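You operate a simulated robot arm through the tools that you are given. There is no shell and no other tool. Be economical: measure what you need, move in short steps, check, and stop when the job is done.

You are at the controls of a simulated robot arm. One attempt, no reset.

## Task
Fill the slip's bucket to its band and cart it to the yellow line.
Fine: on the yellow ring, hold jog; brake on again, nothing spilt.

The check looks at the end state, three seconds after you hand in, the way a careful person would. Anything else that was tipped, shoved, dropped, spilled or broken makes it a failure.

## Robot
A 7-joint arm with a two-finger parallel gripper on a trunk, on a base that drives. Base frame: it is fixed to the floor where the robot stands at the start and does not move with it; the origin is under the middle of the robot, x ahead of it, y to its left, z up; the surface under the hand at the start is at about z = 86. Readings come in cm, rad, newtons and seconds.
With the tool pointing down near the work surface it reaches from about 42 to 90 cm from the robot's upright axis, wherever it stands. Its first joint turns from -2.007 to 2.007 rad. Places, roughly: brake lever [50, -40, 60]; cart [70, -60, 60]; deck of the cart [70, -60, 60]; fill jog button [80, 30, 100]; yellow ring under the spout [70, 60, 90]. Payload 3.91 kg.
Tool frame: the origin (TCP) lies between the finger pads and is the grasp point; the fingertips stand 3 cm ahead of it; z points along the fingers, y is the line along which they close. The gripper opens to 11 cm. The fingers are 2 cm wide and 1 cm thick; the gripper's body (4.8 by 11.2 cm) begins 5.5 cm behind the TCP.
Orientation is that of the tool frame in the base frame, as a unit quaternion [w, x, y, z]. With the fingers straight down and closing along the base's y, the tool's x points along the base's -x, its y along +y and its z along -z.

## Interface
- The arm moves only by the tool send_rows. Its argument "commands" is text: rows parted by semicolons, each of 7 numbers parted by spaces: the shift along the tool's x, y, z in units of 400 mm (1.0 is 400 mm), then the turn, a rotation vector about the tool's x, y, z in units of 60 degrees (1.0 is 60 degrees), then the finger opening in cm, from 0 to 11. In form: x y z wx wy wz fingers; .... A call has 1 to 20 rows; each row is the pose to reach, as a shift and turn from the pose commanded when the call began, along the tool's axes at that moment. A call with a number of a shift or a turn outside -1 to 1 is refused whole. A row lasts 0.2 s, in which the tool goes at most 5 cm and 0.15 rad; a call with a longer step from one row to the next is refused whole, and so is a gripper value outside its range. Where a pose cannot be reached the arm comes as near as it can. A force on the tool above 40 N (or 10 N above the force at the start of the call, whichever is more), or a blocked arm, ends the call early, and 0.2 s more pass. The fingers move at their own pace (about 15.3 cm/s each) and stop on an object; they squeeze with about 41 N. The grip force told is the motor's: it shows also when the fingers shut on nothing. Time passes only in rows, and 0.2 s behind the last, so rows that repeat a pose let the fingers close. It gives the time, the measured TCP pose, the force on the tool (base axes), the opening and the grip force at its end, in the units of the frame above (readings bear some noise), with the torque about the TCP (base axes, N m) and any sound that the robot's microphone picked up, and new pictures: "pictures" is both (left out), scene, wrist or none.
- Cameras (640 x 400 px; columns grow to the right, rows downward): "scene" is now at [21.61, 15.22, 120.72]; the picture's right is [-0.58, -0.82, 0.00], its down [-0.36, 0.25, -0.90] and it looks along [0.73, -0.52, -0.44] (base axes); focal length 214 px, centre (320, 200). "wrist" rides on the gripper at [7.2, 1.7, -10.3] in the tool frame; the picture's right is [-0.23, 0.97, 0.00], its down [-0.76, -0.18, -0.62] and it looks along [-0.61, -0.14, 0.78] (tool axes); focal length 222 px, centre (320, 200). There is no depth. A picture from a camera that has moved, and an enlarged one, comes with that camera's place and axes in the base frame and with its lens.
- raise_lower(by): slides the trunk up (or, below 0, down) by that many cm; the arm and the scene camera ride with it, the base frame stays. It gives what a move gives, with no picture.
- steer(legs): drives the robot by 1 to 6 legs, each [ahead, left, turn to the left] in cm, cm and rad, along the robot's own axes; the way and the turn of a leg run together, so that a leg with both is an arc; at most 150 cm and 3.142 rad a leg. The arm and the cameras ride along, it lands a little off, and it stops where it bumps. It gives what a move gives, and a new picture of the scene camera.
- head_to(pan, tilt): turns the head with the scene camera to pan (to the left, within 1.396 rad either way) and tilt (down, from -0.506 to 1.204), counted from straight ahead of the robot. It gives what a move gives, and a new picture of the scene camera.
- enlarge(camera, box): a new picture of the part [left, top, right, bottom] of that camera's present view, enlarged. No time passes.
- sign_off(): hands the job in; it is judged then, once.

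Work in short steps. Places have to be worked out from the pictures, the camera data and where the tool is seen: move nearer, look again, correct. Check each grasp and each placing, and mend what went wrong. You have 120 turns and 260 pictures in all, those below and enlarged ones among them. Open the gripper and draw the arm clear of the work before you hand the job in, unless the task says otherwise; then end with one line.

The tools are called as name(argument=value, ...) on one line, values as JSON. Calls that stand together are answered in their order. send_rows: Moves the arm, as the interface text tells. Its arguments: {"type":"object","properties":{"commands":{"type":"string"},"pictures":{"type":"string","enum":["both","scene","wrist","none"]}},"required":["commands"]} The other tools are called the same way: raise_lower (by) slides the trunk up or down; steer (legs) drives the base; head_to (pan, tilt) turns the head that bears the scene camera; enlarge (camera, box) takes an enlarged picture of a part of a camera's view; sign_off () hands the job in.

At the start:

```text
time: 0.0
position: [60.33, -28.44, 128.07]
tcp_rot: [0.001, 0.0, 1.0, 0.0]
contact_force: [0.7, 0.3, 0.5]
ft_torque: [0.02, 0.01, -0.02]
grip_width: 11.02
grip_force: 0.1
trunk travel left (down, up): [-52.9, 46.1]
robot x, y, heading: [0.06, -0.17, 0.002]
head pan, tilt: [-0.613, 0.459]
```

scene: 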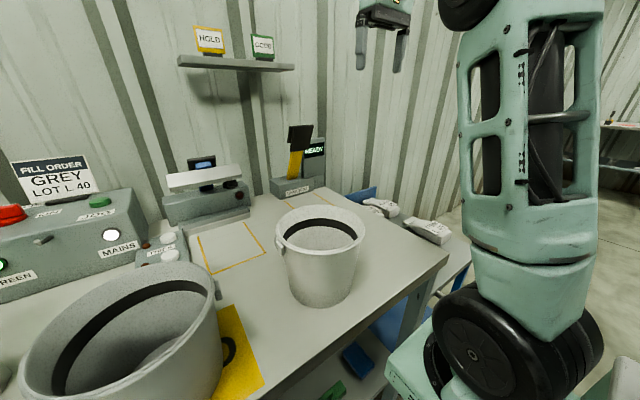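
wrist: 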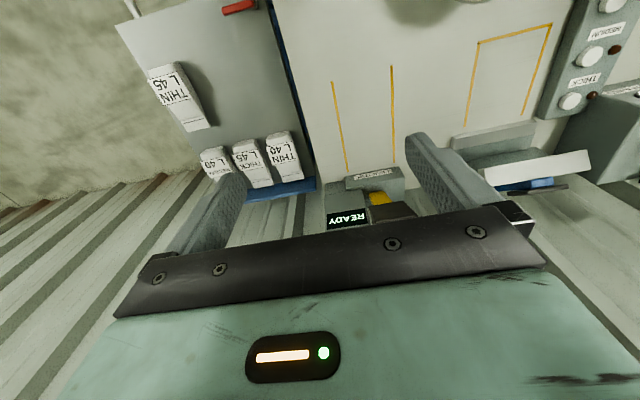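

The view shows a slip "GREY LOT L 40", buckets, a panel with buttons. I'll look around further to the left, then to the right.

head_to(pan=0.5, tilt=0.5)

head_to(pan=0.0, tilt=0.6)

head_to(pan=-1.3, tilt=0.6)

```text
time: 1.3
position: [60.28, -28.39, 128.07]
tcp_rot: [0.001, 0.0, 1.0, 0.0]
contact_force: [-0.1, -0.7, -0.5]
ft_torque: [-0.02, 0.02, 0.02]
grip_width: 10.99
grip_force: 0.1
trunk travel left (down, up): [-52.9, 46.1]
robot x, y, heading: [-0.22, -0.13, 0.006]
head pan, tilt: [0.499, 0.499]
camera scene: at [22.1, 24.84, 120.35], right [0.48, -0.88, 0.0], down [-0.42, -0.23, -0.88], along [0.77, 0.42, -0.48], focal length 214 px, centre (320, 200)
```

scene: 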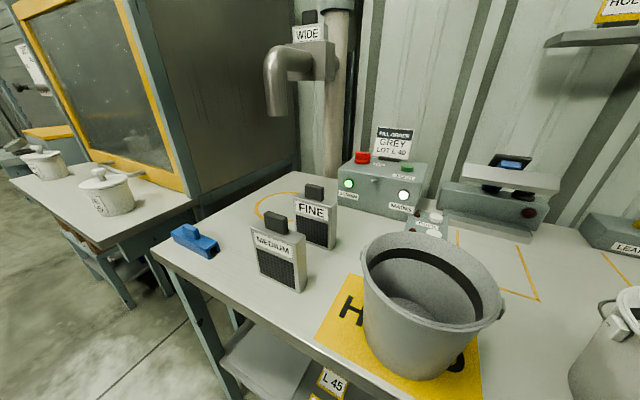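

```text
time: 2.3
position: [60.39, -28.46, 128.05]
tcp_rot: [0.0, 0.0, 1.0, 0.0]
contact_force: [0.3, 0.0, 0.4]
ft_torque: [0.01, 0.0, -0.03]
grip_width: 11.01
grip_force: 0.1
trunk travel left (down, up): [-52.9, 46.1]
robot x, y, heading: [0.09, 0.38, -0.004]
head pan, tilt: [0.0, 0.6]
camera scene: at [22.95, 20.5, 119.44], right [0.0, -1.0, 0.0], down [-0.56, 0.0, -0.83], along [0.83, 0.0, -0.56], focal length 214 px, centre (320, 200)
```

scene: 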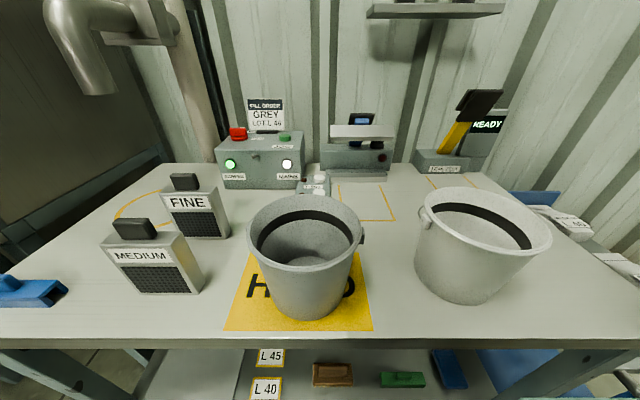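

```text
time: 3.7
position: [60.44, -28.44, 128.08]
tcp_rot: [0.0, 0.0, 1.0, 0.0]
contact_force: [0.2, -0.6, 0.1]
ft_torque: [0.02, -0.01, 0.0]
grip_width: 10.97
grip_force: 0.0
trunk travel left (down, up): [-52.9, 46.1]
robot x, y, heading: [0.25, 0.19, -0.003]
head pan, tilt: [-1.3, 0.6]
camera scene: at [16.47, 11.98, 119.44], right [-0.96, -0.27, 0.0], down [-0.15, 0.54, -0.83], along [0.22, -0.79, -0.56], focal length 214 px, centre (320, 200)
```

scene: 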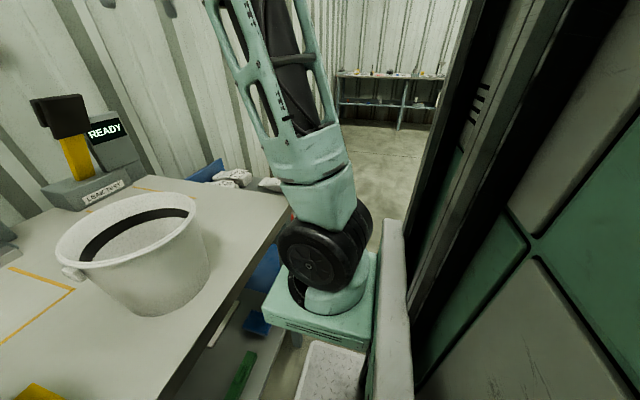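

Let me read the details with enlarged views, first from the middle pan.

head_to(pan=0.1, tilt=0.45)

enlarge(camera="scene", box=[200, 110, 420, 250])

enlarge(camera="scene", box=[400, 110, 640, 260])

enlarge(camera="wrist", box=[120, 0, 330, 200])

head_to(pan=0.1, tilt=1.0)

head_to(pan=1.2, tilt=0.5)

```text
time: 5.3
position: [60.24, -28.46, 128.16]
tcp_rot: [0.0, 0.0, 1.0, 0.0]
contact_force: [0.5, -0.2, 0.5]
ft_torque: [-0.01, -0.03, -0.01]
grip_width: 11.01
grip_force: 0.2
trunk travel left (down, up): [-52.9, 46.1]
robot x, y, heading: [-0.1, -0.01, -0.001]
head pan, tilt: [0.099, 0.45]
camera scene: at [23.25, 21.4, 120.79], right [0.1, -1.0, 0.0], down [-0.43, -0.04, -0.9], along [0.9, 0.09, -0.44], focal length 214 px, centre (320, 200)
```

scene: 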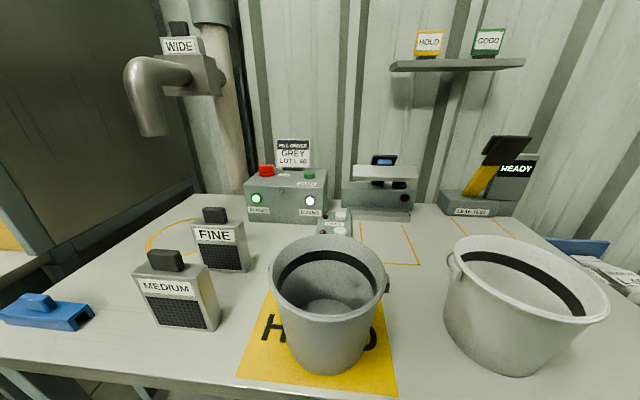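

```text
2.86 times, centred on (310, 180) of scene
camera zoom: at [23.25, 21.4, 120.79], right [0.1, -1.0, 0.0], down [-0.43, -0.04, -0.9], along [0.9, 0.09, -0.44], focal length 613 px, centre (349, 257)
```

zoom: 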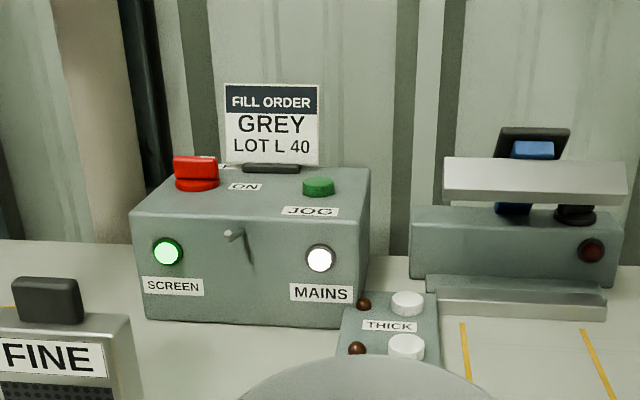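

```text
2.67 times, centred on (520, 185) of scene
camera zoom: at [23.25, 21.4, 120.79], right [0.1, -1.0, 0.0], down [-0.43, -0.04, -0.9], along [0.9, 0.09, -0.44], focal length 572 px, centre (-213, 240)
```

zoom: 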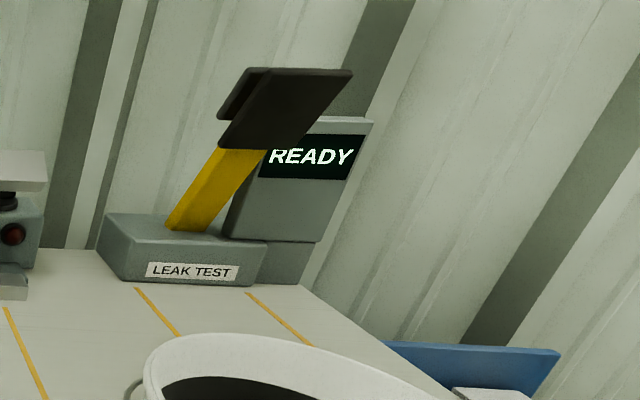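

```text
2.00 times, centred on (225, 100) of wrist
camera zoom: at [53.12, -26.87, 138.49], right [0.23, 0.97, 0.0], down [0.76, -0.18, 0.62], along [0.61, -0.14, -0.78], focal length 444 px, centre (510, 400)
```

zoom: 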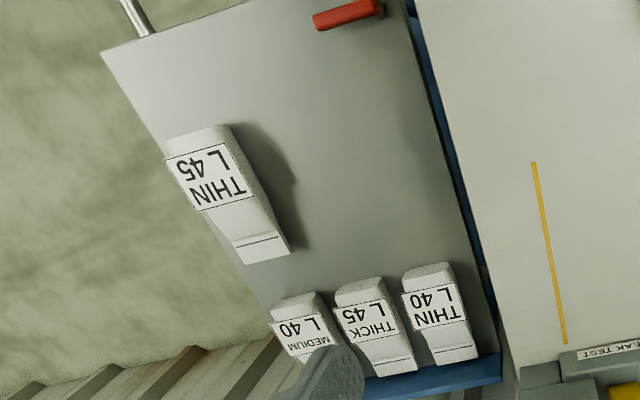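

```text
time: 6.2
position: [60.34, -28.4, 128.16]
tcp_rot: [0.0, 0.0, 1.0, -0.001]
contact_force: [0.5, -0.7, 0.1]
ft_torque: [0.01, 0.01, 0.01]
grip_width: 10.99
grip_force: 0.1
trunk travel left (down, up): [-52.9, 46.1]
robot x, y, heading: [0.02, 0.13, -0.0]
head pan, tilt: [0.099, 1.0]
camera scene: at [21.04, 21.19, 116.24], right [0.1, -1.0, 0.0], down [-0.84, -0.08, -0.54], along [0.54, 0.05, -0.84], focal length 214 px, centre (320, 200)
```

scene: 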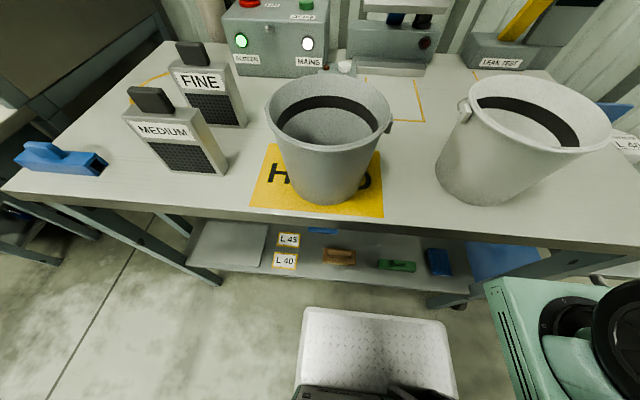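

```text
time: 7.6
position: [60.33, -28.37, 128.08]
tcp_rot: [0.0, 0.0, 1.0, 0.0]
contact_force: [-0.5, -0.1, 0.0]
ft_torque: [0.0, -0.01, -0.01]
grip_width: 11.02
grip_force: 0.0
trunk travel left (down, up): [-52.9, 46.1]
robot x, y, heading: [0.01, -0.0, -0.004]
head pan, tilt: [1.201, 0.499]
camera scene: at [17.4, 28.97, 120.35], right [0.93, -0.36, 0.0], down [-0.17, -0.45, -0.88], along [0.32, 0.82, -0.48], focal length 214 px, centre (320, 200)
```

scene: 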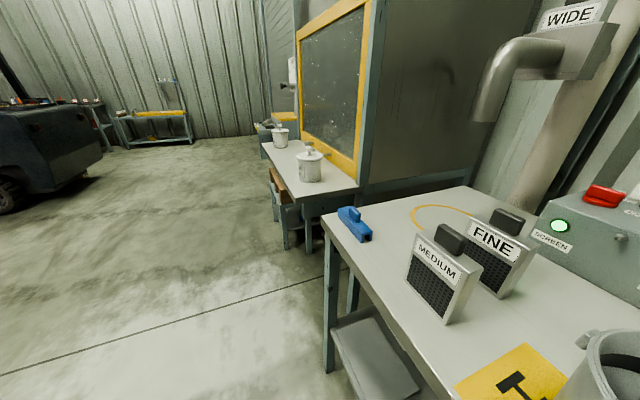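

The cart seems to be the blue-edged surface to the right with packs on it and a red lever. I look lower and at the pieces in detail.

enlarge(camera="scene", box=[380, 0, 640, 160])

head_to(pan=0.1, tilt=1.0)

enlarge(camera="scene", box=[180, 200, 480, 310])

enlarge(camera="scene", box=[220, 60, 440, 220])

enlarge(camera="scene", box=[420, 40, 640, 210])

head_to(pan=-0.5, tilt=0.9)

```text
2.46 times, centred on (510, 80) of scene
camera zoom: at [17.4, 28.97, 120.35], right [0.93, -0.36, 0.0], down [-0.17, -0.45, -0.88], along [0.32, 0.82, -0.48], focal length 528 px, centre (-148, 495)
```

zoom: 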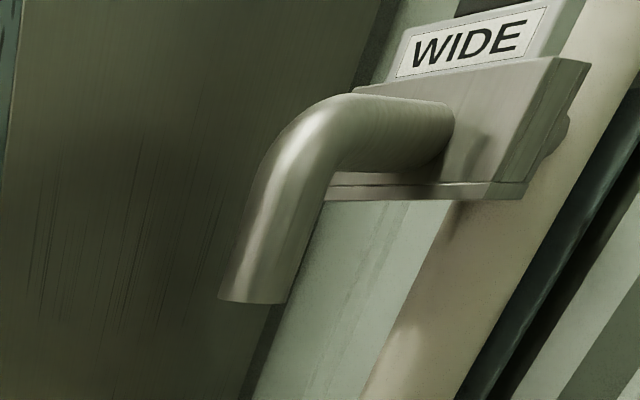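

```text
time: 8.9
position: [60.22, -28.49, 128.23]
tcp_rot: [0.0, 0.0, 1.0, 0.0]
contact_force: [-0.6, -0.4, 0.7]
ft_torque: [0.02, 0.03, 0.03]
grip_width: 11.0
grip_force: 0.0
trunk travel left (down, up): [-52.9, 46.1]
robot x, y, heading: [0.19, 0.1, -0.004]
head pan, tilt: [0.099, 1.0]
camera scene: at [21.04, 21.19, 116.24], right [0.1, -0.99, 0.0], down [-0.84, -0.08, -0.54], along [0.54, 0.05, -0.84], focal length 214 px, centre (320, 200)
```

scene: 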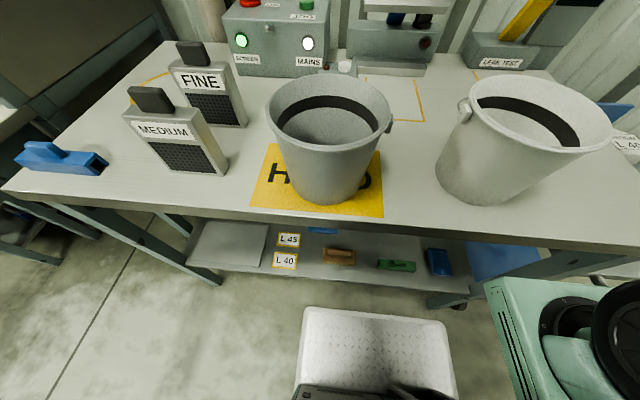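

```text
2.13 times, centred on (330, 255) of scene
camera zoom: at [21.04, 21.19, 116.24], right [0.1, -0.99, 0.0], down [-0.84, -0.08, -0.54], along [0.54, 0.05, -0.84], focal length 458 px, centre (299, 83)
```

zoom: 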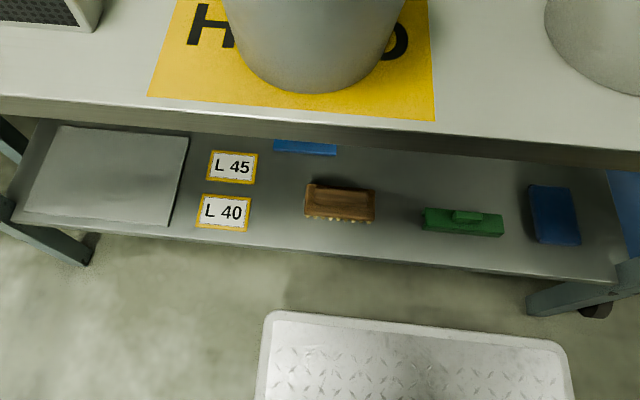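

```text
2.50 times, centred on (330, 140) of scene
camera zoom: at [21.04, 21.19, 116.24], right [0.1, -0.99, 0.0], down [-0.84, -0.08, -0.54], along [0.54, 0.05, -0.84], focal length 536 px, centre (295, 350)
```

zoom: 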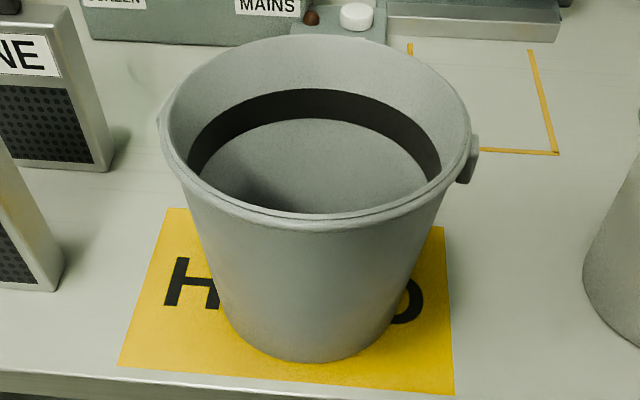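

```text
2.35 times, centred on (530, 125) of scene
camera zoom: at [21.04, 21.19, 116.24], right [0.1, -0.99, 0.0], down [-0.84, -0.08, -0.54], along [0.54, 0.05, -0.84], focal length 505 px, centre (-174, 376)
```

zoom: 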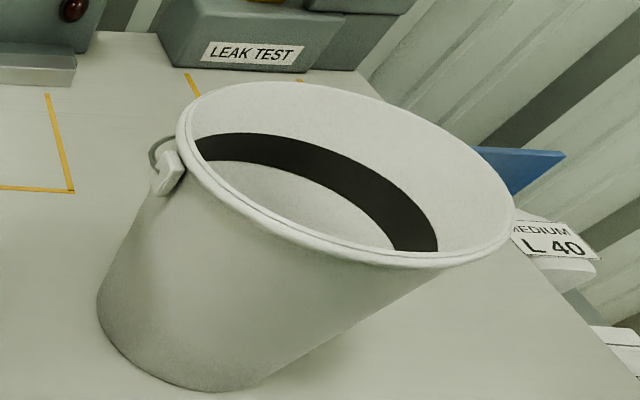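

```text
time: 9.9
position: [60.37, -28.27, 128.09]
tcp_rot: [0.0, 0.0, 1.0, 0.0]
contact_force: [-0.9, 0.6, -0.9]
ft_torque: [-0.02, 0.01, -0.01]
grip_width: 11.01
grip_force: 0.1
trunk travel left (down, up): [-52.9, 46.1]
robot x, y, heading: [0.36, 0.1, -0.004]
head pan, tilt: [-0.499, 0.901]
camera scene: at [20.74, 16.89, 116.96], right [-0.48, -0.88, 0.0], down [-0.69, 0.37, -0.62], along [0.55, -0.3, -0.78], focal length 214 px, centre (320, 200)
```

scene: 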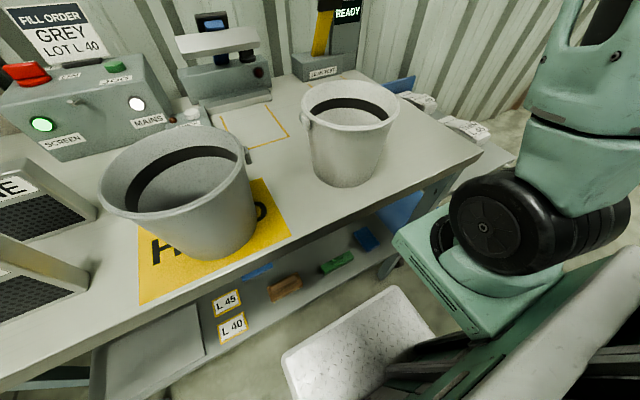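

The grey bucket stands on the HOLD mat; WIDE is fitted in the spout with FINE and MEDIUM lying by. I'll turn the wrist camera toward the cart on the right.

send_rows(commands="0 0 0 0 0 0.125 11;0 0 0 0 0 0.25 11;0 0 0 0 0 0.375 11;0 0 0 0 0 0.5 11;0 0 0 0 0 0.625 11;0 0 0 0 0 0.75 11;0 0 0 0 0 0.875 11;0 0 0 0 0 1 11", pictures="wrist")

head_to(pan=0.45, tilt=0.2)

enlarge(camera="scene", box=[320, 200, 560, 350])

enlarge(camera="scene", box=[180, 80, 400, 220])

```text
time: 11.7
position: [60.21, -28.52, 128.18]
tcp_rot: [-0.001, 0.502, 0.865, 0.0]
contact_force: [-0.7, 0.9, 0.5]
ft_torque: [-0.01, -0.01, -0.01]
grip_width: 11.01
grip_force: 0.0
trunk travel left (down, up): [-52.9, 46.1]
robot x, y, heading: [-0.09, 0.08, -0.001]
head pan, tilt: [-0.499, 0.901]
camera wrist: at [58.17, -21.44, 138.56], right [0.96, 0.29, 0.0], down [0.22, -0.75, 0.62], along [0.18, -0.6, -0.78], focal length 222 px, centre (320, 200)
```

wrist: 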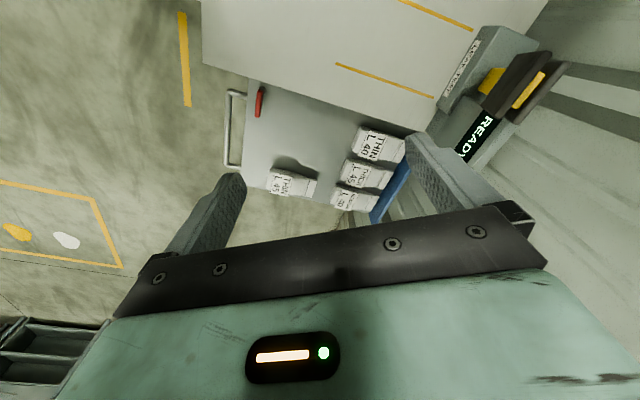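

```text
time: 12.9
position: [60.34, -28.43, 128.21]
tcp_rot: [0.0, 0.501, 0.866, 0.0]
contact_force: [0.2, -0.4, 0.1]
ft_torque: [0.0, -0.01, -0.03]
grip_width: 11.01
grip_force: 0.1
trunk travel left (down, up): [-52.9, 46.1]
robot x, y, heading: [0.27, -0.0, 0.002]
head pan, tilt: [0.45, 0.201]
camera scene: at [22.5, 24.54, 123.11], right [0.43, -0.9, 0.0], down [-0.18, -0.09, -0.98], along [0.88, 0.43, -0.2], focal length 214 px, centre (320, 200)
```

scene: 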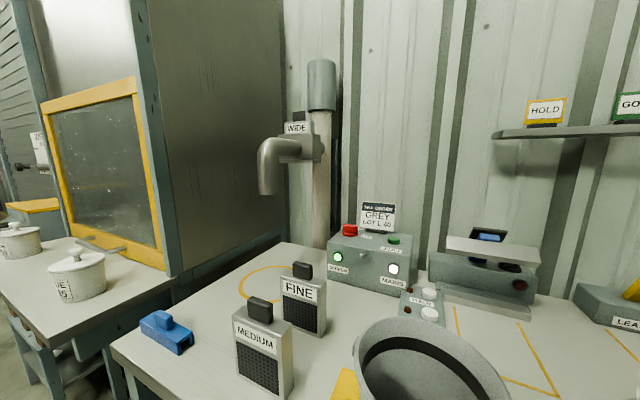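

```text
2.67 times, centred on (440, 275) of scene
camera zoom: at [22.5, 24.54, 123.11], right [0.43, -0.9, 0.0], down [-0.18, -0.09, -0.98], along [0.88, 0.43, -0.2], focal length 572 px, centre (0, 0)
```

zoom: 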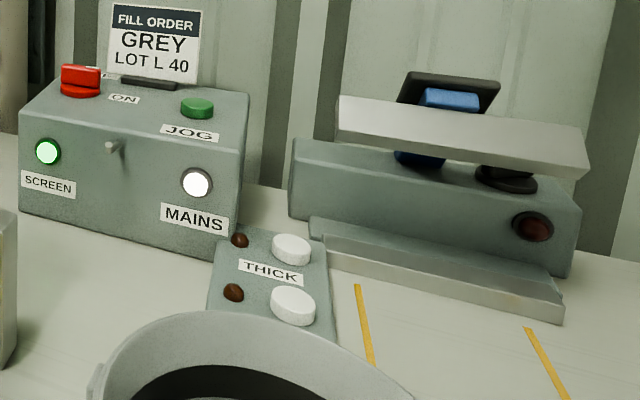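

```text
2.86 times, centred on (290, 150) of scene
camera zoom: at [22.5, 24.54, 123.11], right [0.43, -0.9, 0.0], down [-0.18, -0.09, -0.98], along [0.88, 0.43, -0.2], focal length 613 px, centre (406, 343)
```

zoom: 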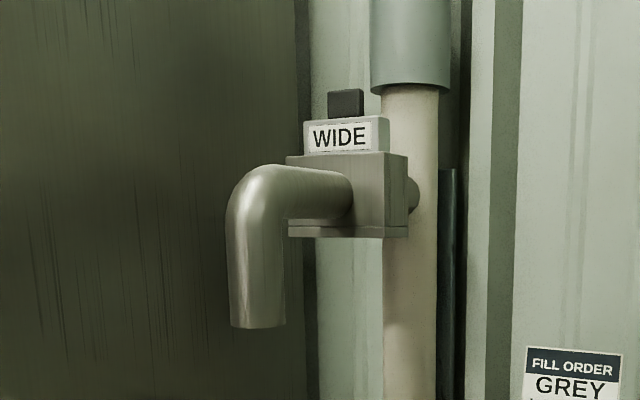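

Yellow line on the floor lies about x=-6, y -37…-81, behind the cart; the cart's handle and red brake lever face that way. I turn the hand back and drive left so the spout, ring and screens come within reach.

send_rows(commands="0 0 0 0 0 -0.125 11;0 0 0 0 0 -0.25 11;0 0 0 0 0 -0.375 11;0 0 0 0 0 -0.5 11;0 0 0 0 0 -0.625 11;0 0 0 0 0 -0.75 11;0 0 0 0 0 -0.875 11;0 0 0 0 0 -1 11", pictures="none")

steer(legs=[[0, 50, 0]])

head_to(pan=0.0, tilt=0.4)

```text
time: 14.7
position: [60.34, -28.52, 128.13]
tcp_rot: [0.0, -0.002, 1.0, 0.0]
contact_force: [0.2, -0.5, 0.4]
ft_torque: [-0.04, 0.0, 0.02]
grip_width: 10.99
grip_force: 0.0
trunk travel left (down, up): [-52.9, 46.1]
robot x, y, heading: [-0.06, 0.29, 0.0]
head pan, tilt: [0.45, 0.201]
```

```text
time: 17.6
position: [60.36, 20.62, 128.22]
tcp_rot: [0.0, -0.001, 1.0, 0.0]
contact_force: [-0.4, 0.2, -0.9]
ft_torque: [0.0, -0.04, 0.0]
grip_width: 11.01
grip_force: 0.0
trunk travel left (down, up): [-52.9, 46.1]
robot x, y, heading: [0.06, 48.97, 0.009]
head pan, tilt: [0.45, 0.201]
camera scene: at [22.31, 73.5, 123.12], right [0.44, -0.9, 0.0], down [-0.18, -0.09, -0.98], along [0.88, 0.43, -0.2], focal length 214 px, centre (320, 200)
```

scene: 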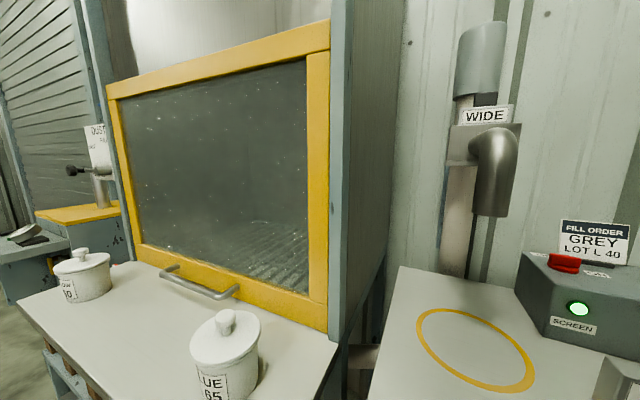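

```text
time: 18.5
position: [60.38, 20.6, 128.16]
tcp_rot: [0.0, -0.002, 1.0, -0.001]
contact_force: [-0.9, -0.1, -1.1]
ft_torque: [-0.01, 0.02, 0.0]
grip_width: 11.01
grip_force: 0.0
trunk travel left (down, up): [-52.9, 46.1]
robot x, y, heading: [0.03, 48.99, -0.004]
head pan, tilt: [0.0, 0.4]
camera scene: at [23.2, 69.46, 121.27], right [0.0, -1.0, 0.0], down [-0.39, 0.0, -0.92], along [0.92, 0.0, -0.39], focal length 214 px, centre (320, 200)
```

scene: 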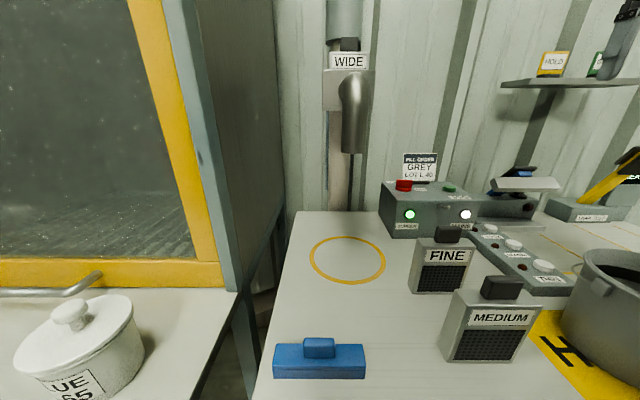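

Triangulated: WIDE handle ≈ [84.6, 62.5, 135.4], FINE handle ≈ [57, 45.6, 100], jog ≈ [83, 31, 100], ring ≈ [67, 62]. I enlarge slot, FINE and panel for their details.

enlarge(camera="scene", box=[290, 0, 410, 160])

enlarge(camera="scene", box=[370, 150, 570, 300])

enlarge(camera="scene", box=[400, 210, 640, 390])

```text
2.50 times, centred on (350, 80) of scene
camera zoom: at [23.2, 69.46, 121.27], right [0.0, -1.0, 0.0], down [-0.39, 0.0, -0.92], along [0.92, 0.0, -0.39], focal length 536 px, centre (245, 500)
```

zoom: 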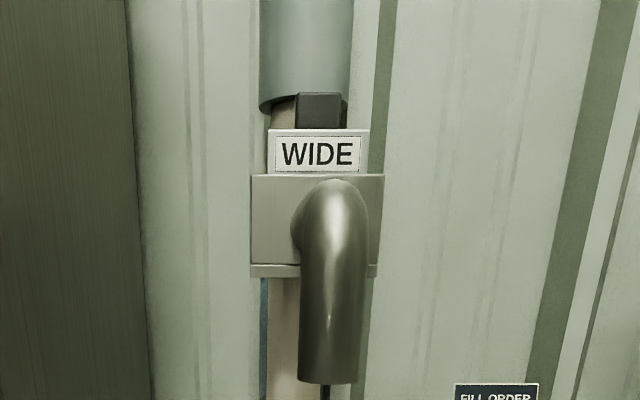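

```text
2.67 times, centred on (470, 225) of scene
camera zoom: at [23.2, 69.46, 121.27], right [0.0, -1.0, 0.0], down [-0.39, 0.0, -0.92], along [0.92, 0.0, -0.39], focal length 572 px, centre (-80, 133)
```

zoom: 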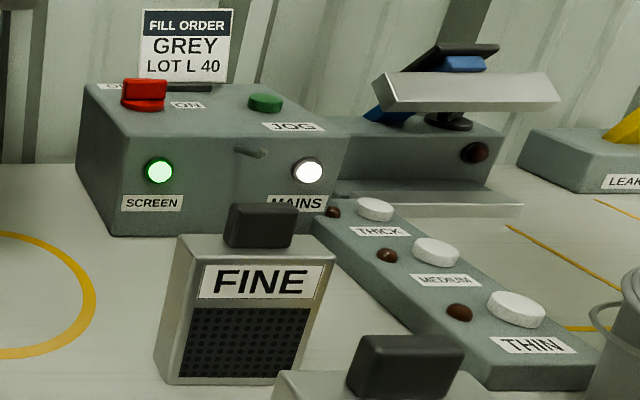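

```text
2.22 times, centred on (520, 300) of scene
camera zoom: at [23.2, 69.46, 121.27], right [0.0, -1.0, 0.0], down [-0.39, 0.0, -0.92], along [0.92, 0.0, -0.39], focal length 477 px, centre (-124, -22)
```

zoom: 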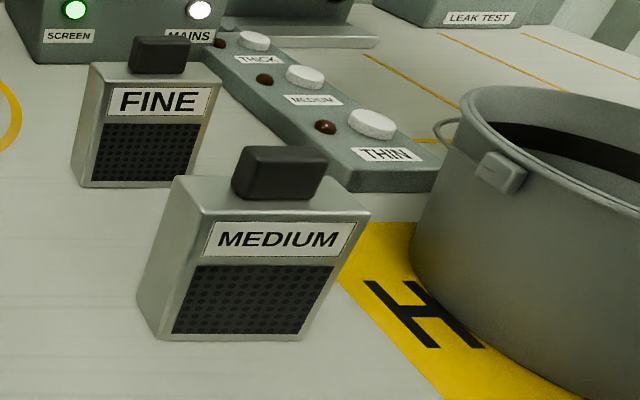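

Bucket has a bail; the screens' handles are about 5 cm wide knobs. I raise the hand, go left and tilt it 45° forward, so as to approach the WIDE handle clear of the feed pipe.

send_rows(commands="0 0 -0.1 0 -0.1 0 11;0 0 -0.2 0 -0.2 0 11;0 0 -0.3 0 -0.3 0 11;0 0 -0.4 0 -0.4 0 11;0 0.1 -0.45 0 -0.5 0 11;0 0.2 -0.45 0 -0.6 0 11;0 0.3 -0.45 0 -0.7 0 11;0 0.4 -0.45 0 -0.75 0 11;0 0.5 -0.45 0 -0.75 0 11;0 0.6 -0.45 0 -0.75 0 11;0 0.7 -0.45 0 -0.75 0 11;0 0.8 -0.45 0 -0.75 0 11;0 0.9 -0.45 0 -0.75 0 11;0 1 -0.45 0 -0.75 0 11")

```text
time: 21.5
position: [58.52, 60.54, 145.23]
tcp_rot: [0.383, -0.002, 0.924, 0.001]
contact_force: [0.9, -0.7, -1.2]
ft_torque: [0.0, 0.04, 0.02]
grip_width: 10.99
grip_force: 0.1
out of reach, approached as far as the arm can: row 2, 3, 4, 5, 6, 14
trunk travel left (down, up): [-52.9, 46.1]
robot x, y, heading: [-0.15, 48.84, 0.003]
head pan, tilt: [0.0, 0.4]
camera scene: at [23.24, 69.42, 121.26], right [0.0, -1.0, 0.0], down [-0.39, 0.0, -0.92], along [0.92, 0.0, -0.39], focal length 214 px, centre (320, 200)
camera wrist: at [46.25, 62.14, 147.43], right [0.16, 0.97, 0.16], down [0.1, -0.18, 0.98], along [0.98, -0.14, -0.12], focal length 222 px, centre (320, 200)
```

scene: 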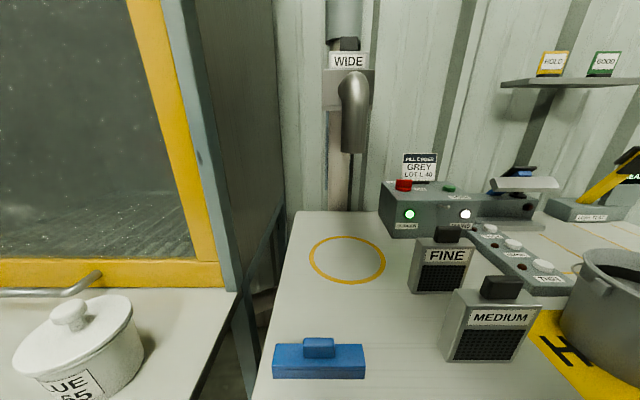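
wrist: 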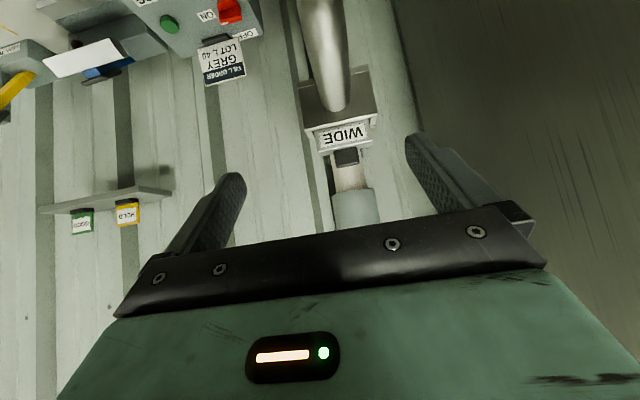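

Wrist view agrees: WIDE handle at [84.6, 62.6, ~135.5]. The arm is near its upper reach, so I raise the trunk 15 cm.

raise_lower(by=15)

```text
time: 23.3
position: [58.59, 60.62, 160.16]
tcp_rot: [0.383, -0.001, 0.924, 0.0]
contact_force: [-0.1, -0.7, 0.9]
ft_torque: [-0.02, 0.02, 0.01]
grip_width: 10.98
grip_force: 0.1
trunk travel left (down, up): [-67.9, 31.1]
robot x, y, heading: [-0.02, 49.04, 0.004]
head pan, tilt: [0.0, 0.4]
```

Go to a pre-pose 10 cm back from the handle along the tool axis.

send_rows(commands="-0.005 0.01 0.1 0 0 0 11;-0.01 0.02 0.2 0 0 0 11;-0.015 0.03 0.3 0 0 0 11;-0.02 0.04 0.4 0 0 0 11;-0.025 0.05 0.5 0 0 0 11;-0.032 0.05 0.594 0 0 0 11;-0.032 0.05 0.594 0 0 0 11")

```text
time: 24.9
position: [76.17, 62.69, 144.42]
tcp_rot: [0.382, -0.002, 0.924, 0.001]
contact_force: [0.4, -0.3, 0.5]
ft_torque: [-0.01, 0.0, 0.02]
grip_width: 10.99
grip_force: 0.0
trunk travel left (down, up): [-67.9, 31.1]
robot x, y, heading: [-0.1, 48.58, 0.005]
head pan, tilt: [0.0, 0.4]
camera scene: at [23.2, 69.45, 136.26], right [0.0, -1.0, 0.0], down [-0.39, 0.0, -0.92], along [0.92, 0.0, -0.39], focal length 214 px, centre (320, 200)
camera wrist: at [63.89, 64.23, 146.68], right [0.16, 0.97, 0.16], down [0.1, -0.18, 0.98], along [0.98, -0.14, -0.12], focal length 222 px, centre (320, 200)
```

scene: 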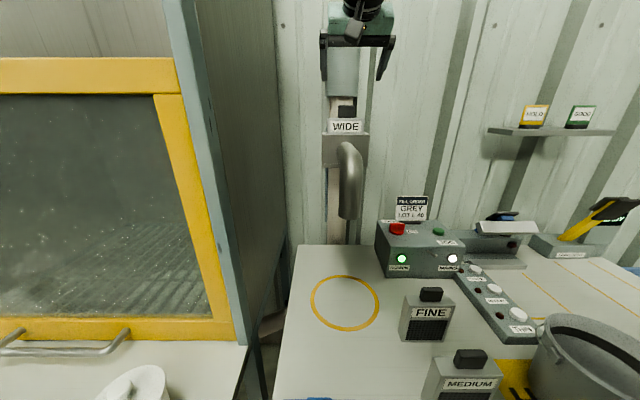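
wrist: 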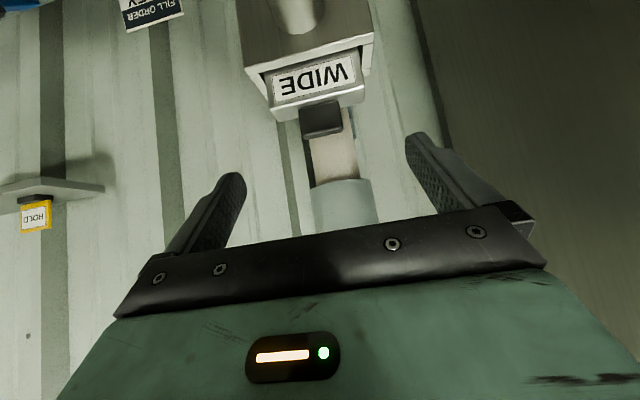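

Handle centred at y≈62.6, z≈135.8. Advance 10 cm along the tool and see.

send_rows(commands="0 0 0.1 0 0 0 9;0 0 0.2 0 0 0 9;0 0 0.25 0 0 0 9;0 0 0.25 0 0 0 9")

```text
time: 25.9
position: [83.48, 62.77, 137.08]
tcp_rot: [0.383, -0.001, 0.924, 0.001]
contact_force: [0.3, -0.5, -0.3]
ft_torque: [-0.01, 0.02, -0.02]
grip_width: 8.97
grip_force: 0.0
trunk travel left (down, up): [-67.9, 31.1]
robot x, y, heading: [-0.07, 48.99, 0.003]
head pan, tilt: [0.0, 0.4]
camera scene: at [23.2, 69.45, 136.26], right [0.0, -1.0, 0.0], down [-0.39, 0.0, -0.92], along [0.92, 0.0, -0.39], focal length 214 px, centre (320, 200)
camera wrist: at [71.09, 64.32, 139.44], right [0.16, 0.97, 0.16], down [0.1, -0.18, 0.98], along [0.98, -0.14, -0.12], focal length 222 px, centre (320, 200)
```

scene: 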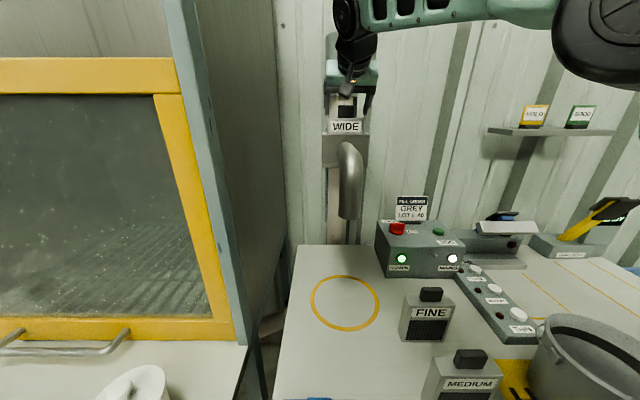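
wrist: 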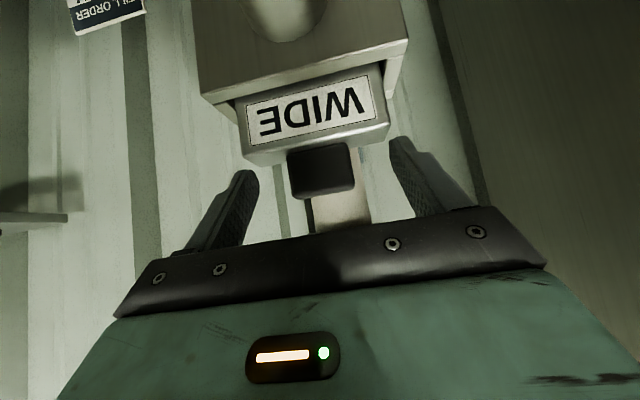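

Fingertips straddle the knob symmetrically. Close.

send_rows(commands="0 0 0 0 0 0 6;0 0 0 0 0 0 3;0 0 0 0 0 0 3;0 0 0 0 0 0 3", pictures="wrist")

```text
time: 26.9
position: [83.35, 62.69, 137.24]
tcp_rot: [0.383, -0.002, 0.924, 0.001]
contact_force: [0.8, -0.9, 1.0]
ft_torque: [-0.01, -0.08, -0.04]
grip_width: 4.33
grip_force: 41.1
trunk travel left (down, up): [-67.9, 31.1]
robot x, y, heading: [-0.02, 48.31, 0.004]
head pan, tilt: [0.0, 0.4]
camera wrist: at [71.07, 64.31, 139.46], right [0.16, 0.97, 0.16], down [0.1, -0.18, 0.98], along [0.98, -0.14, -0.12], focal length 222 px, centre (320, 200)
```

wrist: 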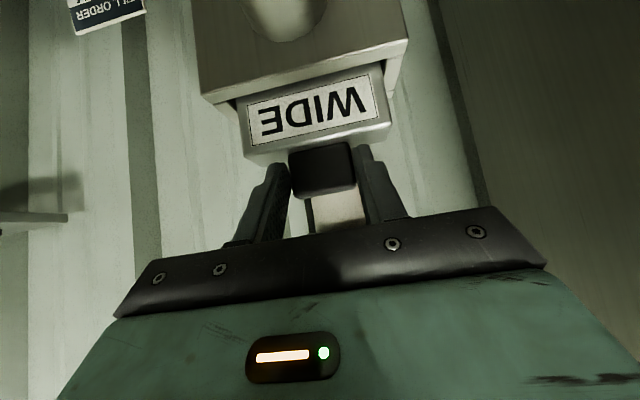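

Gripped at 4.3 cm. Lift straight up 12 cm in slow steps (up = −x′ −z′).

send_rows(commands="-0.02 0 -0.02 0 0 0 3;-0.04 0 -0.04 0 0 0 3;-0.06 0 -0.06 0 0 0 3;-0.08 0 -0.08 0 0 0 3;-0.1 0 -0.1 0 0 0 3;-0.12 0 -0.12 0 0 0 3;-0.14 0 -0.14 0 0 0 3;-0.16 0 -0.16 0 0 0 3;-0.18 0 -0.18 0 0 0 3;-0.2 0 -0.2 0 0 0 3;-0.22 0 -0.22 0 0 0 3")

```text
time: 29.3
position: [81.85, 62.04, 146.36]
tcp_rot: [0.383, -0.001, 0.924, 0.0]
contact_force: [0.2, 0.3, -2.3]
ft_torque: [-0.02, 0.08, 0.0]
grip_width: 4.35
grip_force: 41.3
out of reach, approached as far as the arm can: row 8, 9, 10, 11
trunk travel left (down, up): [-67.9, 31.1]
robot x, y, heading: [-0.0, 49.08, 0.002]
head pan, tilt: [0.0, 0.4]
camera scene: at [23.22, 69.45, 136.26], right [0.0, -1.0, 0.0], down [-0.39, 0.0, -0.92], along [0.92, 0.0, -0.39], focal length 214 px, centre (320, 200)
camera wrist: at [69.55, 63.57, 148.55], right [0.16, 0.97, 0.16], down [0.1, -0.18, 0.98], along [0.98, -0.14, -0.12], focal length 222 px, centre (320, 200)
```

scene: 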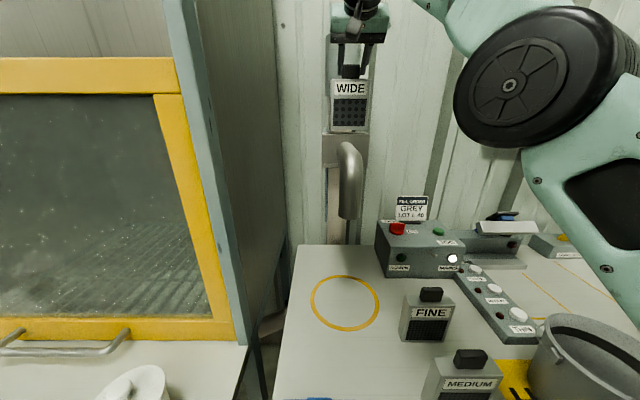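
wrist: 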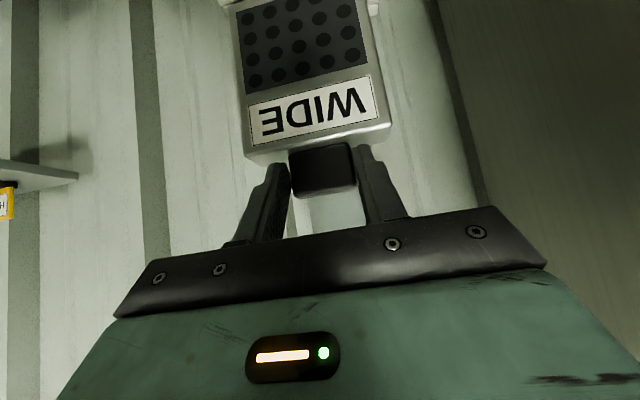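

The screen comes up, SCREEN lamp out. Use the trunk for the rest of the lift.

raise_lower(by=8)

head_to(pan=0.0, tilt=0.5)

```text
time: 30.4
position: [81.97, 62.04, 154.39]
tcp_rot: [0.382, -0.002, 0.924, 0.001]
contact_force: [-0.5, -0.6, -3.6]
ft_torque: [0.01, 0.06, 0.0]
grip_width: 4.3
grip_force: 41.4
trunk travel left (down, up): [-75.9, 23.1]
robot x, y, heading: [0.04, 48.57, 0.009]
head pan, tilt: [0.0, 0.4]
```

```text
time: 31.1
position: [81.93, 62.1, 154.26]
tcp_rot: [0.383, -0.001, 0.924, 0.0]
contact_force: [-0.6, -0.4, -2.7]
ft_torque: [-0.01, 0.08, -0.01]
grip_width: 4.33
grip_force: 41.3
trunk travel left (down, up): [-75.9, 23.1]
robot x, y, heading: [-0.1, 48.88, 0.004]
head pan, tilt: [0.0, 0.499]
camera scene: at [23.05, 69.45, 143.35], right [0.0, -1.0, 0.0], down [-0.48, 0.0, -0.88], along [0.88, 0.0, -0.48], focal length 214 px, centre (320, 200)
```

scene: 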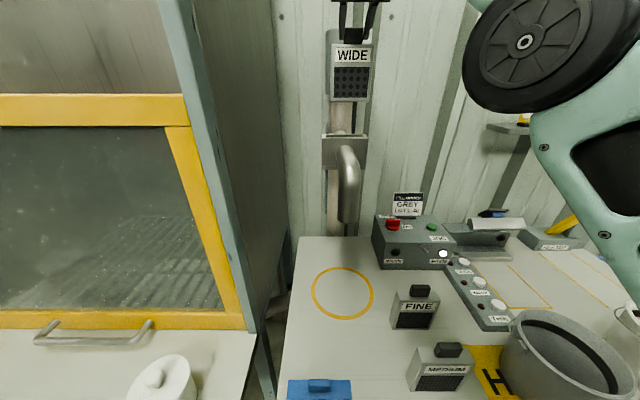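

Clear of the slot. I bring WIDE back toward me and down, to a free patch of bench at front, near [49, 57].

send_rows(commands="0.078 0 -0.078 0 0 0 3;0.156 0 -0.156 0 0 0 3;0.234 0 -0.234 0 0 0 3;0.312 0 -0.312 0 0 0 3;0.389 0 -0.389 0 0 0 3;0.5 -0.03 -0.36 0 0 0 3;0.61 -0.06 -0.332 0 0 0 3;0.72 -0.1 -0.304 0 0 0 3;0.83 -0.128 -0.276 0 0 0 3;0.953 -0.128 -0.246 0 0 0 3;0.953 -0.128 -0.246 0 0 0 3")

```text
refused: row 10 steps farther than a row can; nothing moved
```

send_rows(commands="0.078 0 -0.078 0 0 0 3;0.156 0 -0.156 0 0 0 3;0.234 0 -0.234 0 0 0 3;0.312 0 -0.312 0 0 0 3;0.389 0 -0.389 0 0 0 3;0.5 -0.03 -0.36 0 0 0 3;0.61 -0.06 -0.332 0 0 0 3;0.72 -0.1 -0.304 0 0 0 3;0.83 -0.128 -0.276 0 0 0 3;0.9 -0.128 -0.26 0 0 0 3;0.953 -0.128 -0.246 0 0 0 3")

```text
time: 33.5
position: [50.19, 58.5, 135.24]
tcp_rot: [0.383, -0.002, 0.924, 0.001]
contact_force: [0.5, 0.1, -2.6]
ft_torque: [0.0, 0.08, -0.01]
grip_width: 4.33
grip_force: 40.9
out of reach, approached as far as the arm can: row 9, 10, 11
trunk travel left (down, up): [-75.9, 23.1]
robot x, y, heading: [0.08, 48.77, 0.001]
head pan, tilt: [0.0, 0.499]
camera scene: at [23.04, 69.45, 143.35], right [0.0, -1.0, 0.0], down [-0.48, 0.0, -0.88], along [0.88, 0.0, -0.48], focal length 214 px, centre (320, 200)
camera wrist: at [37.67, 60.05, 137.44], right [0.16, 0.97, 0.16], down [0.1, -0.18, 0.98], along [0.98, -0.14, -0.12], focal length 222 px, centre (320, 200)
```

scene: 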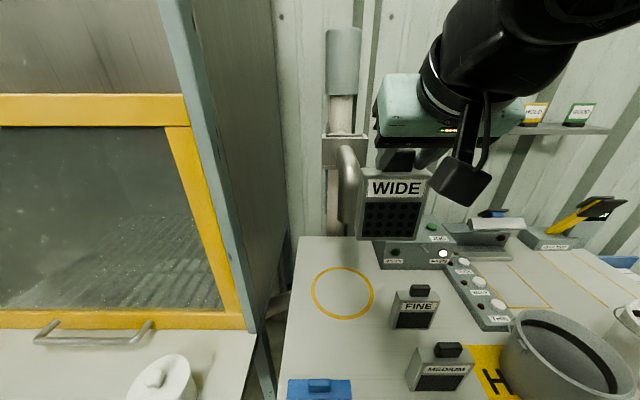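
wrist: 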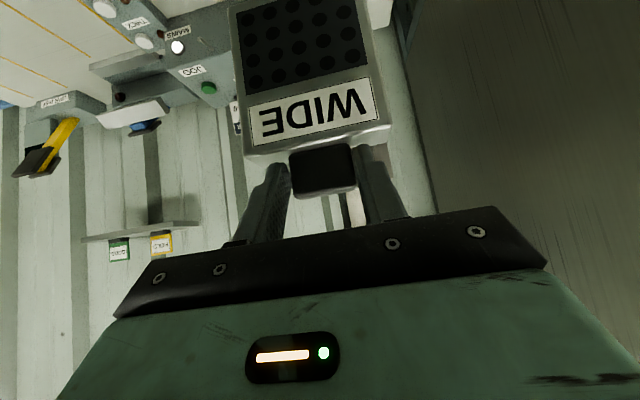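

At the inner reach limit; I drive the base back 12 cm, then lower with the trunk after adjusting.

steer(legs=[[-12, 0, 0]])

send_rows(commands="-0.08 -0.015 0.08 0 0 0 3;-0.16 -0.03 0.16 0 0 0 3;-0.16 -0.03 0.16 0 0 0 3", pictures="none")

raise_lower(by=-20)

head_to(pan=0.0, tilt=0.7)

```text
time: 34.8
position: [38.16, 58.38, 135.27]
tcp_rot: [0.383, -0.001, 0.924, 0.0]
contact_force: [0.8, -0.2, -3.7]
ft_torque: [-0.01, 0.05, 0.0]
grip_width: 4.34
grip_force: 40.6
trunk travel left (down, up): [-75.9, 23.1]
robot x, y, heading: [-12.01, 48.95, 0.003]
head pan, tilt: [0.0, 0.499]
camera scene: at [11.09, 69.4, 143.34], right [0.0, -1.0, 0.0], down [-0.48, 0.0, -0.88], along [0.88, 0.0, -0.48], focal length 214 px, centre (320, 200)
```

scene: 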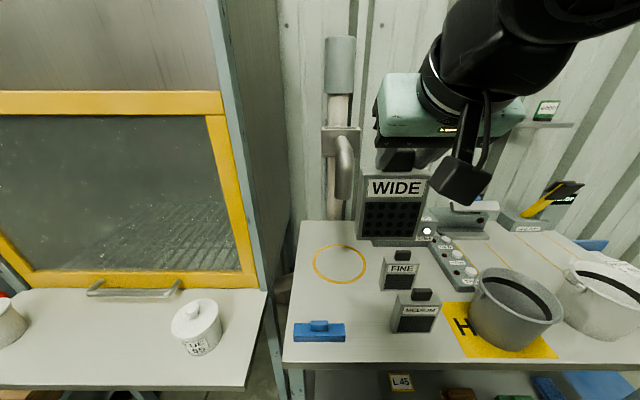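

```text
time: 35.5
position: [47.31, 57.44, 135.14]
tcp_rot: [0.383, -0.001, 0.924, 0.0]
contact_force: [0.4, -0.5, -3.0]
ft_torque: [-0.01, 0.03, -0.02]
grip_width: 4.35
grip_force: 41.5
trunk travel left (down, up): [-75.9, 23.1]
robot x, y, heading: [-12.07, 48.71, 0.008]
head pan, tilt: [0.0, 0.499]
```

```text
time: 37.7
position: [47.24, 57.39, 115.14]
tcp_rot: [0.383, -0.001, 0.924, 0.0]
contact_force: [0.9, -0.6, -1.9]
ft_torque: [0.0, 0.08, -0.02]
grip_width: 4.33
grip_force: 40.7
trunk travel left (down, up): [-55.9, 43.1]
robot x, y, heading: [-11.95, 48.42, 0.003]
head pan, tilt: [0.0, 0.499]
```

```text
time: 38.5
position: [47.21, 57.46, 115.11]
tcp_rot: [0.383, -0.001, 0.924, 0.0]
contact_force: [0.6, -0.4, -2.6]
ft_torque: [0.0, 0.06, 0.02]
grip_width: 4.3
grip_force: 41.2
trunk travel left (down, up): [-55.9, 43.1]
robot x, y, heading: [-12.26, 48.79, 0.001]
head pan, tilt: [0.0, 0.7]
camera scene: at [10.47, 69.4, 121.58], right [0.0, -1.0, 0.0], down [-0.64, 0.0, -0.77], along [0.77, 0.0, -0.64], focal length 214 px, centre (320, 200)
```

scene: 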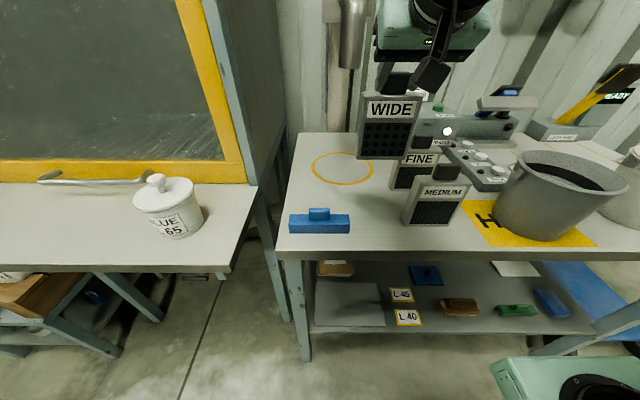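

Shift a bit forward and left to keep clear of MEDIUM and the blue block, then lower.

send_rows(commands="-0.045 0.022 0.045 0 0 0 3;-0.045 0.022 0.045 0 0 0 3", pictures="none")

raise_lower(by=-12)

head_to(pan=0.0, tilt=0.6)

```text
time: 39.0
position: [49.78, 58.24, 115.29]
tcp_rot: [0.383, -0.001, 0.924, 0.0]
contact_force: [0.3, 0.4, -3.1]
ft_torque: [-0.01, 0.1, -0.01]
grip_width: 4.36
grip_force: 41.2
trunk travel left (down, up): [-55.9, 43.1]
robot x, y, heading: [-12.3, 48.66, 0.005]
head pan, tilt: [0.0, 0.7]
```

```text
time: 40.5
position: [49.67, 58.32, 103.18]
tcp_rot: [0.383, -0.002, 0.924, 0.0]
contact_force: [1.1, 0.3, -3.0]
ft_torque: [0.0, 0.08, -0.03]
grip_width: 4.33
grip_force: 40.9
trunk travel left (down, up): [-43.9, 55.1]
robot x, y, heading: [-12.25, 48.82, 0.004]
head pan, tilt: [0.0, 0.7]
```

```text
time: 41.2
position: [49.69, 58.23, 103.25]
tcp_rot: [0.383, -0.001, 0.924, 0.0]
contact_force: [0.1, 0.0, -3.2]
ft_torque: [-0.03, 0.06, 0.02]
grip_width: 4.33
grip_force: 41.3
trunk travel left (down, up): [-43.9, 55.1]
robot x, y, heading: [-11.8, 48.87, 0.003]
head pan, tilt: [0.0, 0.6]
camera scene: at [10.81, 69.4, 110.43], right [0.0, -1.0, 0.0], down [-0.57, 0.0, -0.82], along [0.82, 0.0, -0.57], focal length 214 px, centre (320, 200)
```

scene: 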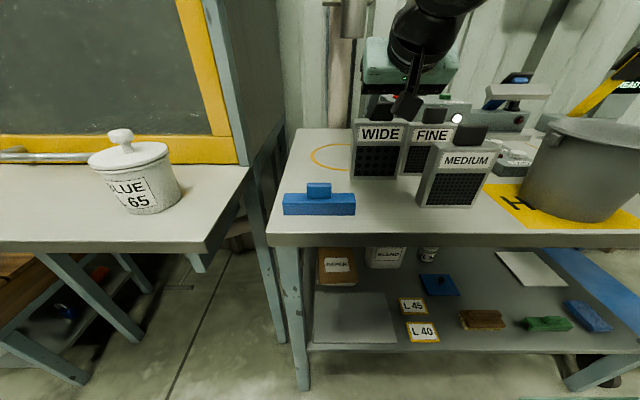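

WIDE is ~2 cm above the bench, clear of neighbours. Lower in half-cm steps until contact.

send_rows(commands="0.009 0 0.009 0 0 0 3;0.018 0 0.018 0 0 0 3;0.027 0 0.027 0 0 0 3;0.036 0 0.036 0 0 0 3", pictures="scene")

```text
time: 42.2
position: [49.65, 58.32, 101.26]
tcp_rot: [0.383, -0.001, 0.924, 0.0]
contact_force: [-0.2, 0.4, 1.6]
ft_torque: [-0.09, 0.13, 0.01]
grip_width: 4.36
grip_force: 41.1
trunk travel left (down, up): [-43.9, 55.1]
robot x, y, heading: [-11.98, 49.01, 0.002]
head pan, tilt: [0.0, 0.6]
camera scene: at [10.8, 69.4, 110.45], right [0.0, -1.0, 0.0], down [-0.56, 0.0, -0.83], along [0.83, 0.0, -0.56], focal length 214 px, centre (320, 200)
```

scene: 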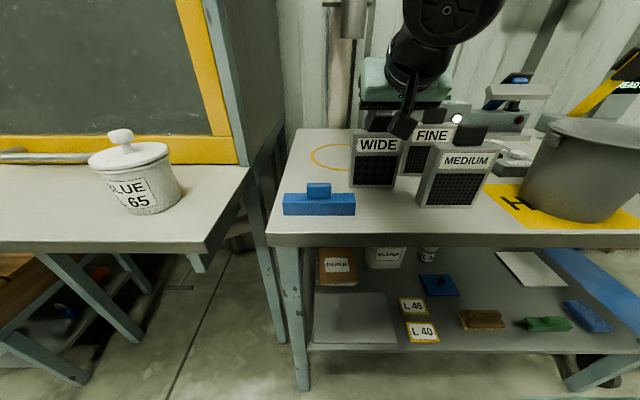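

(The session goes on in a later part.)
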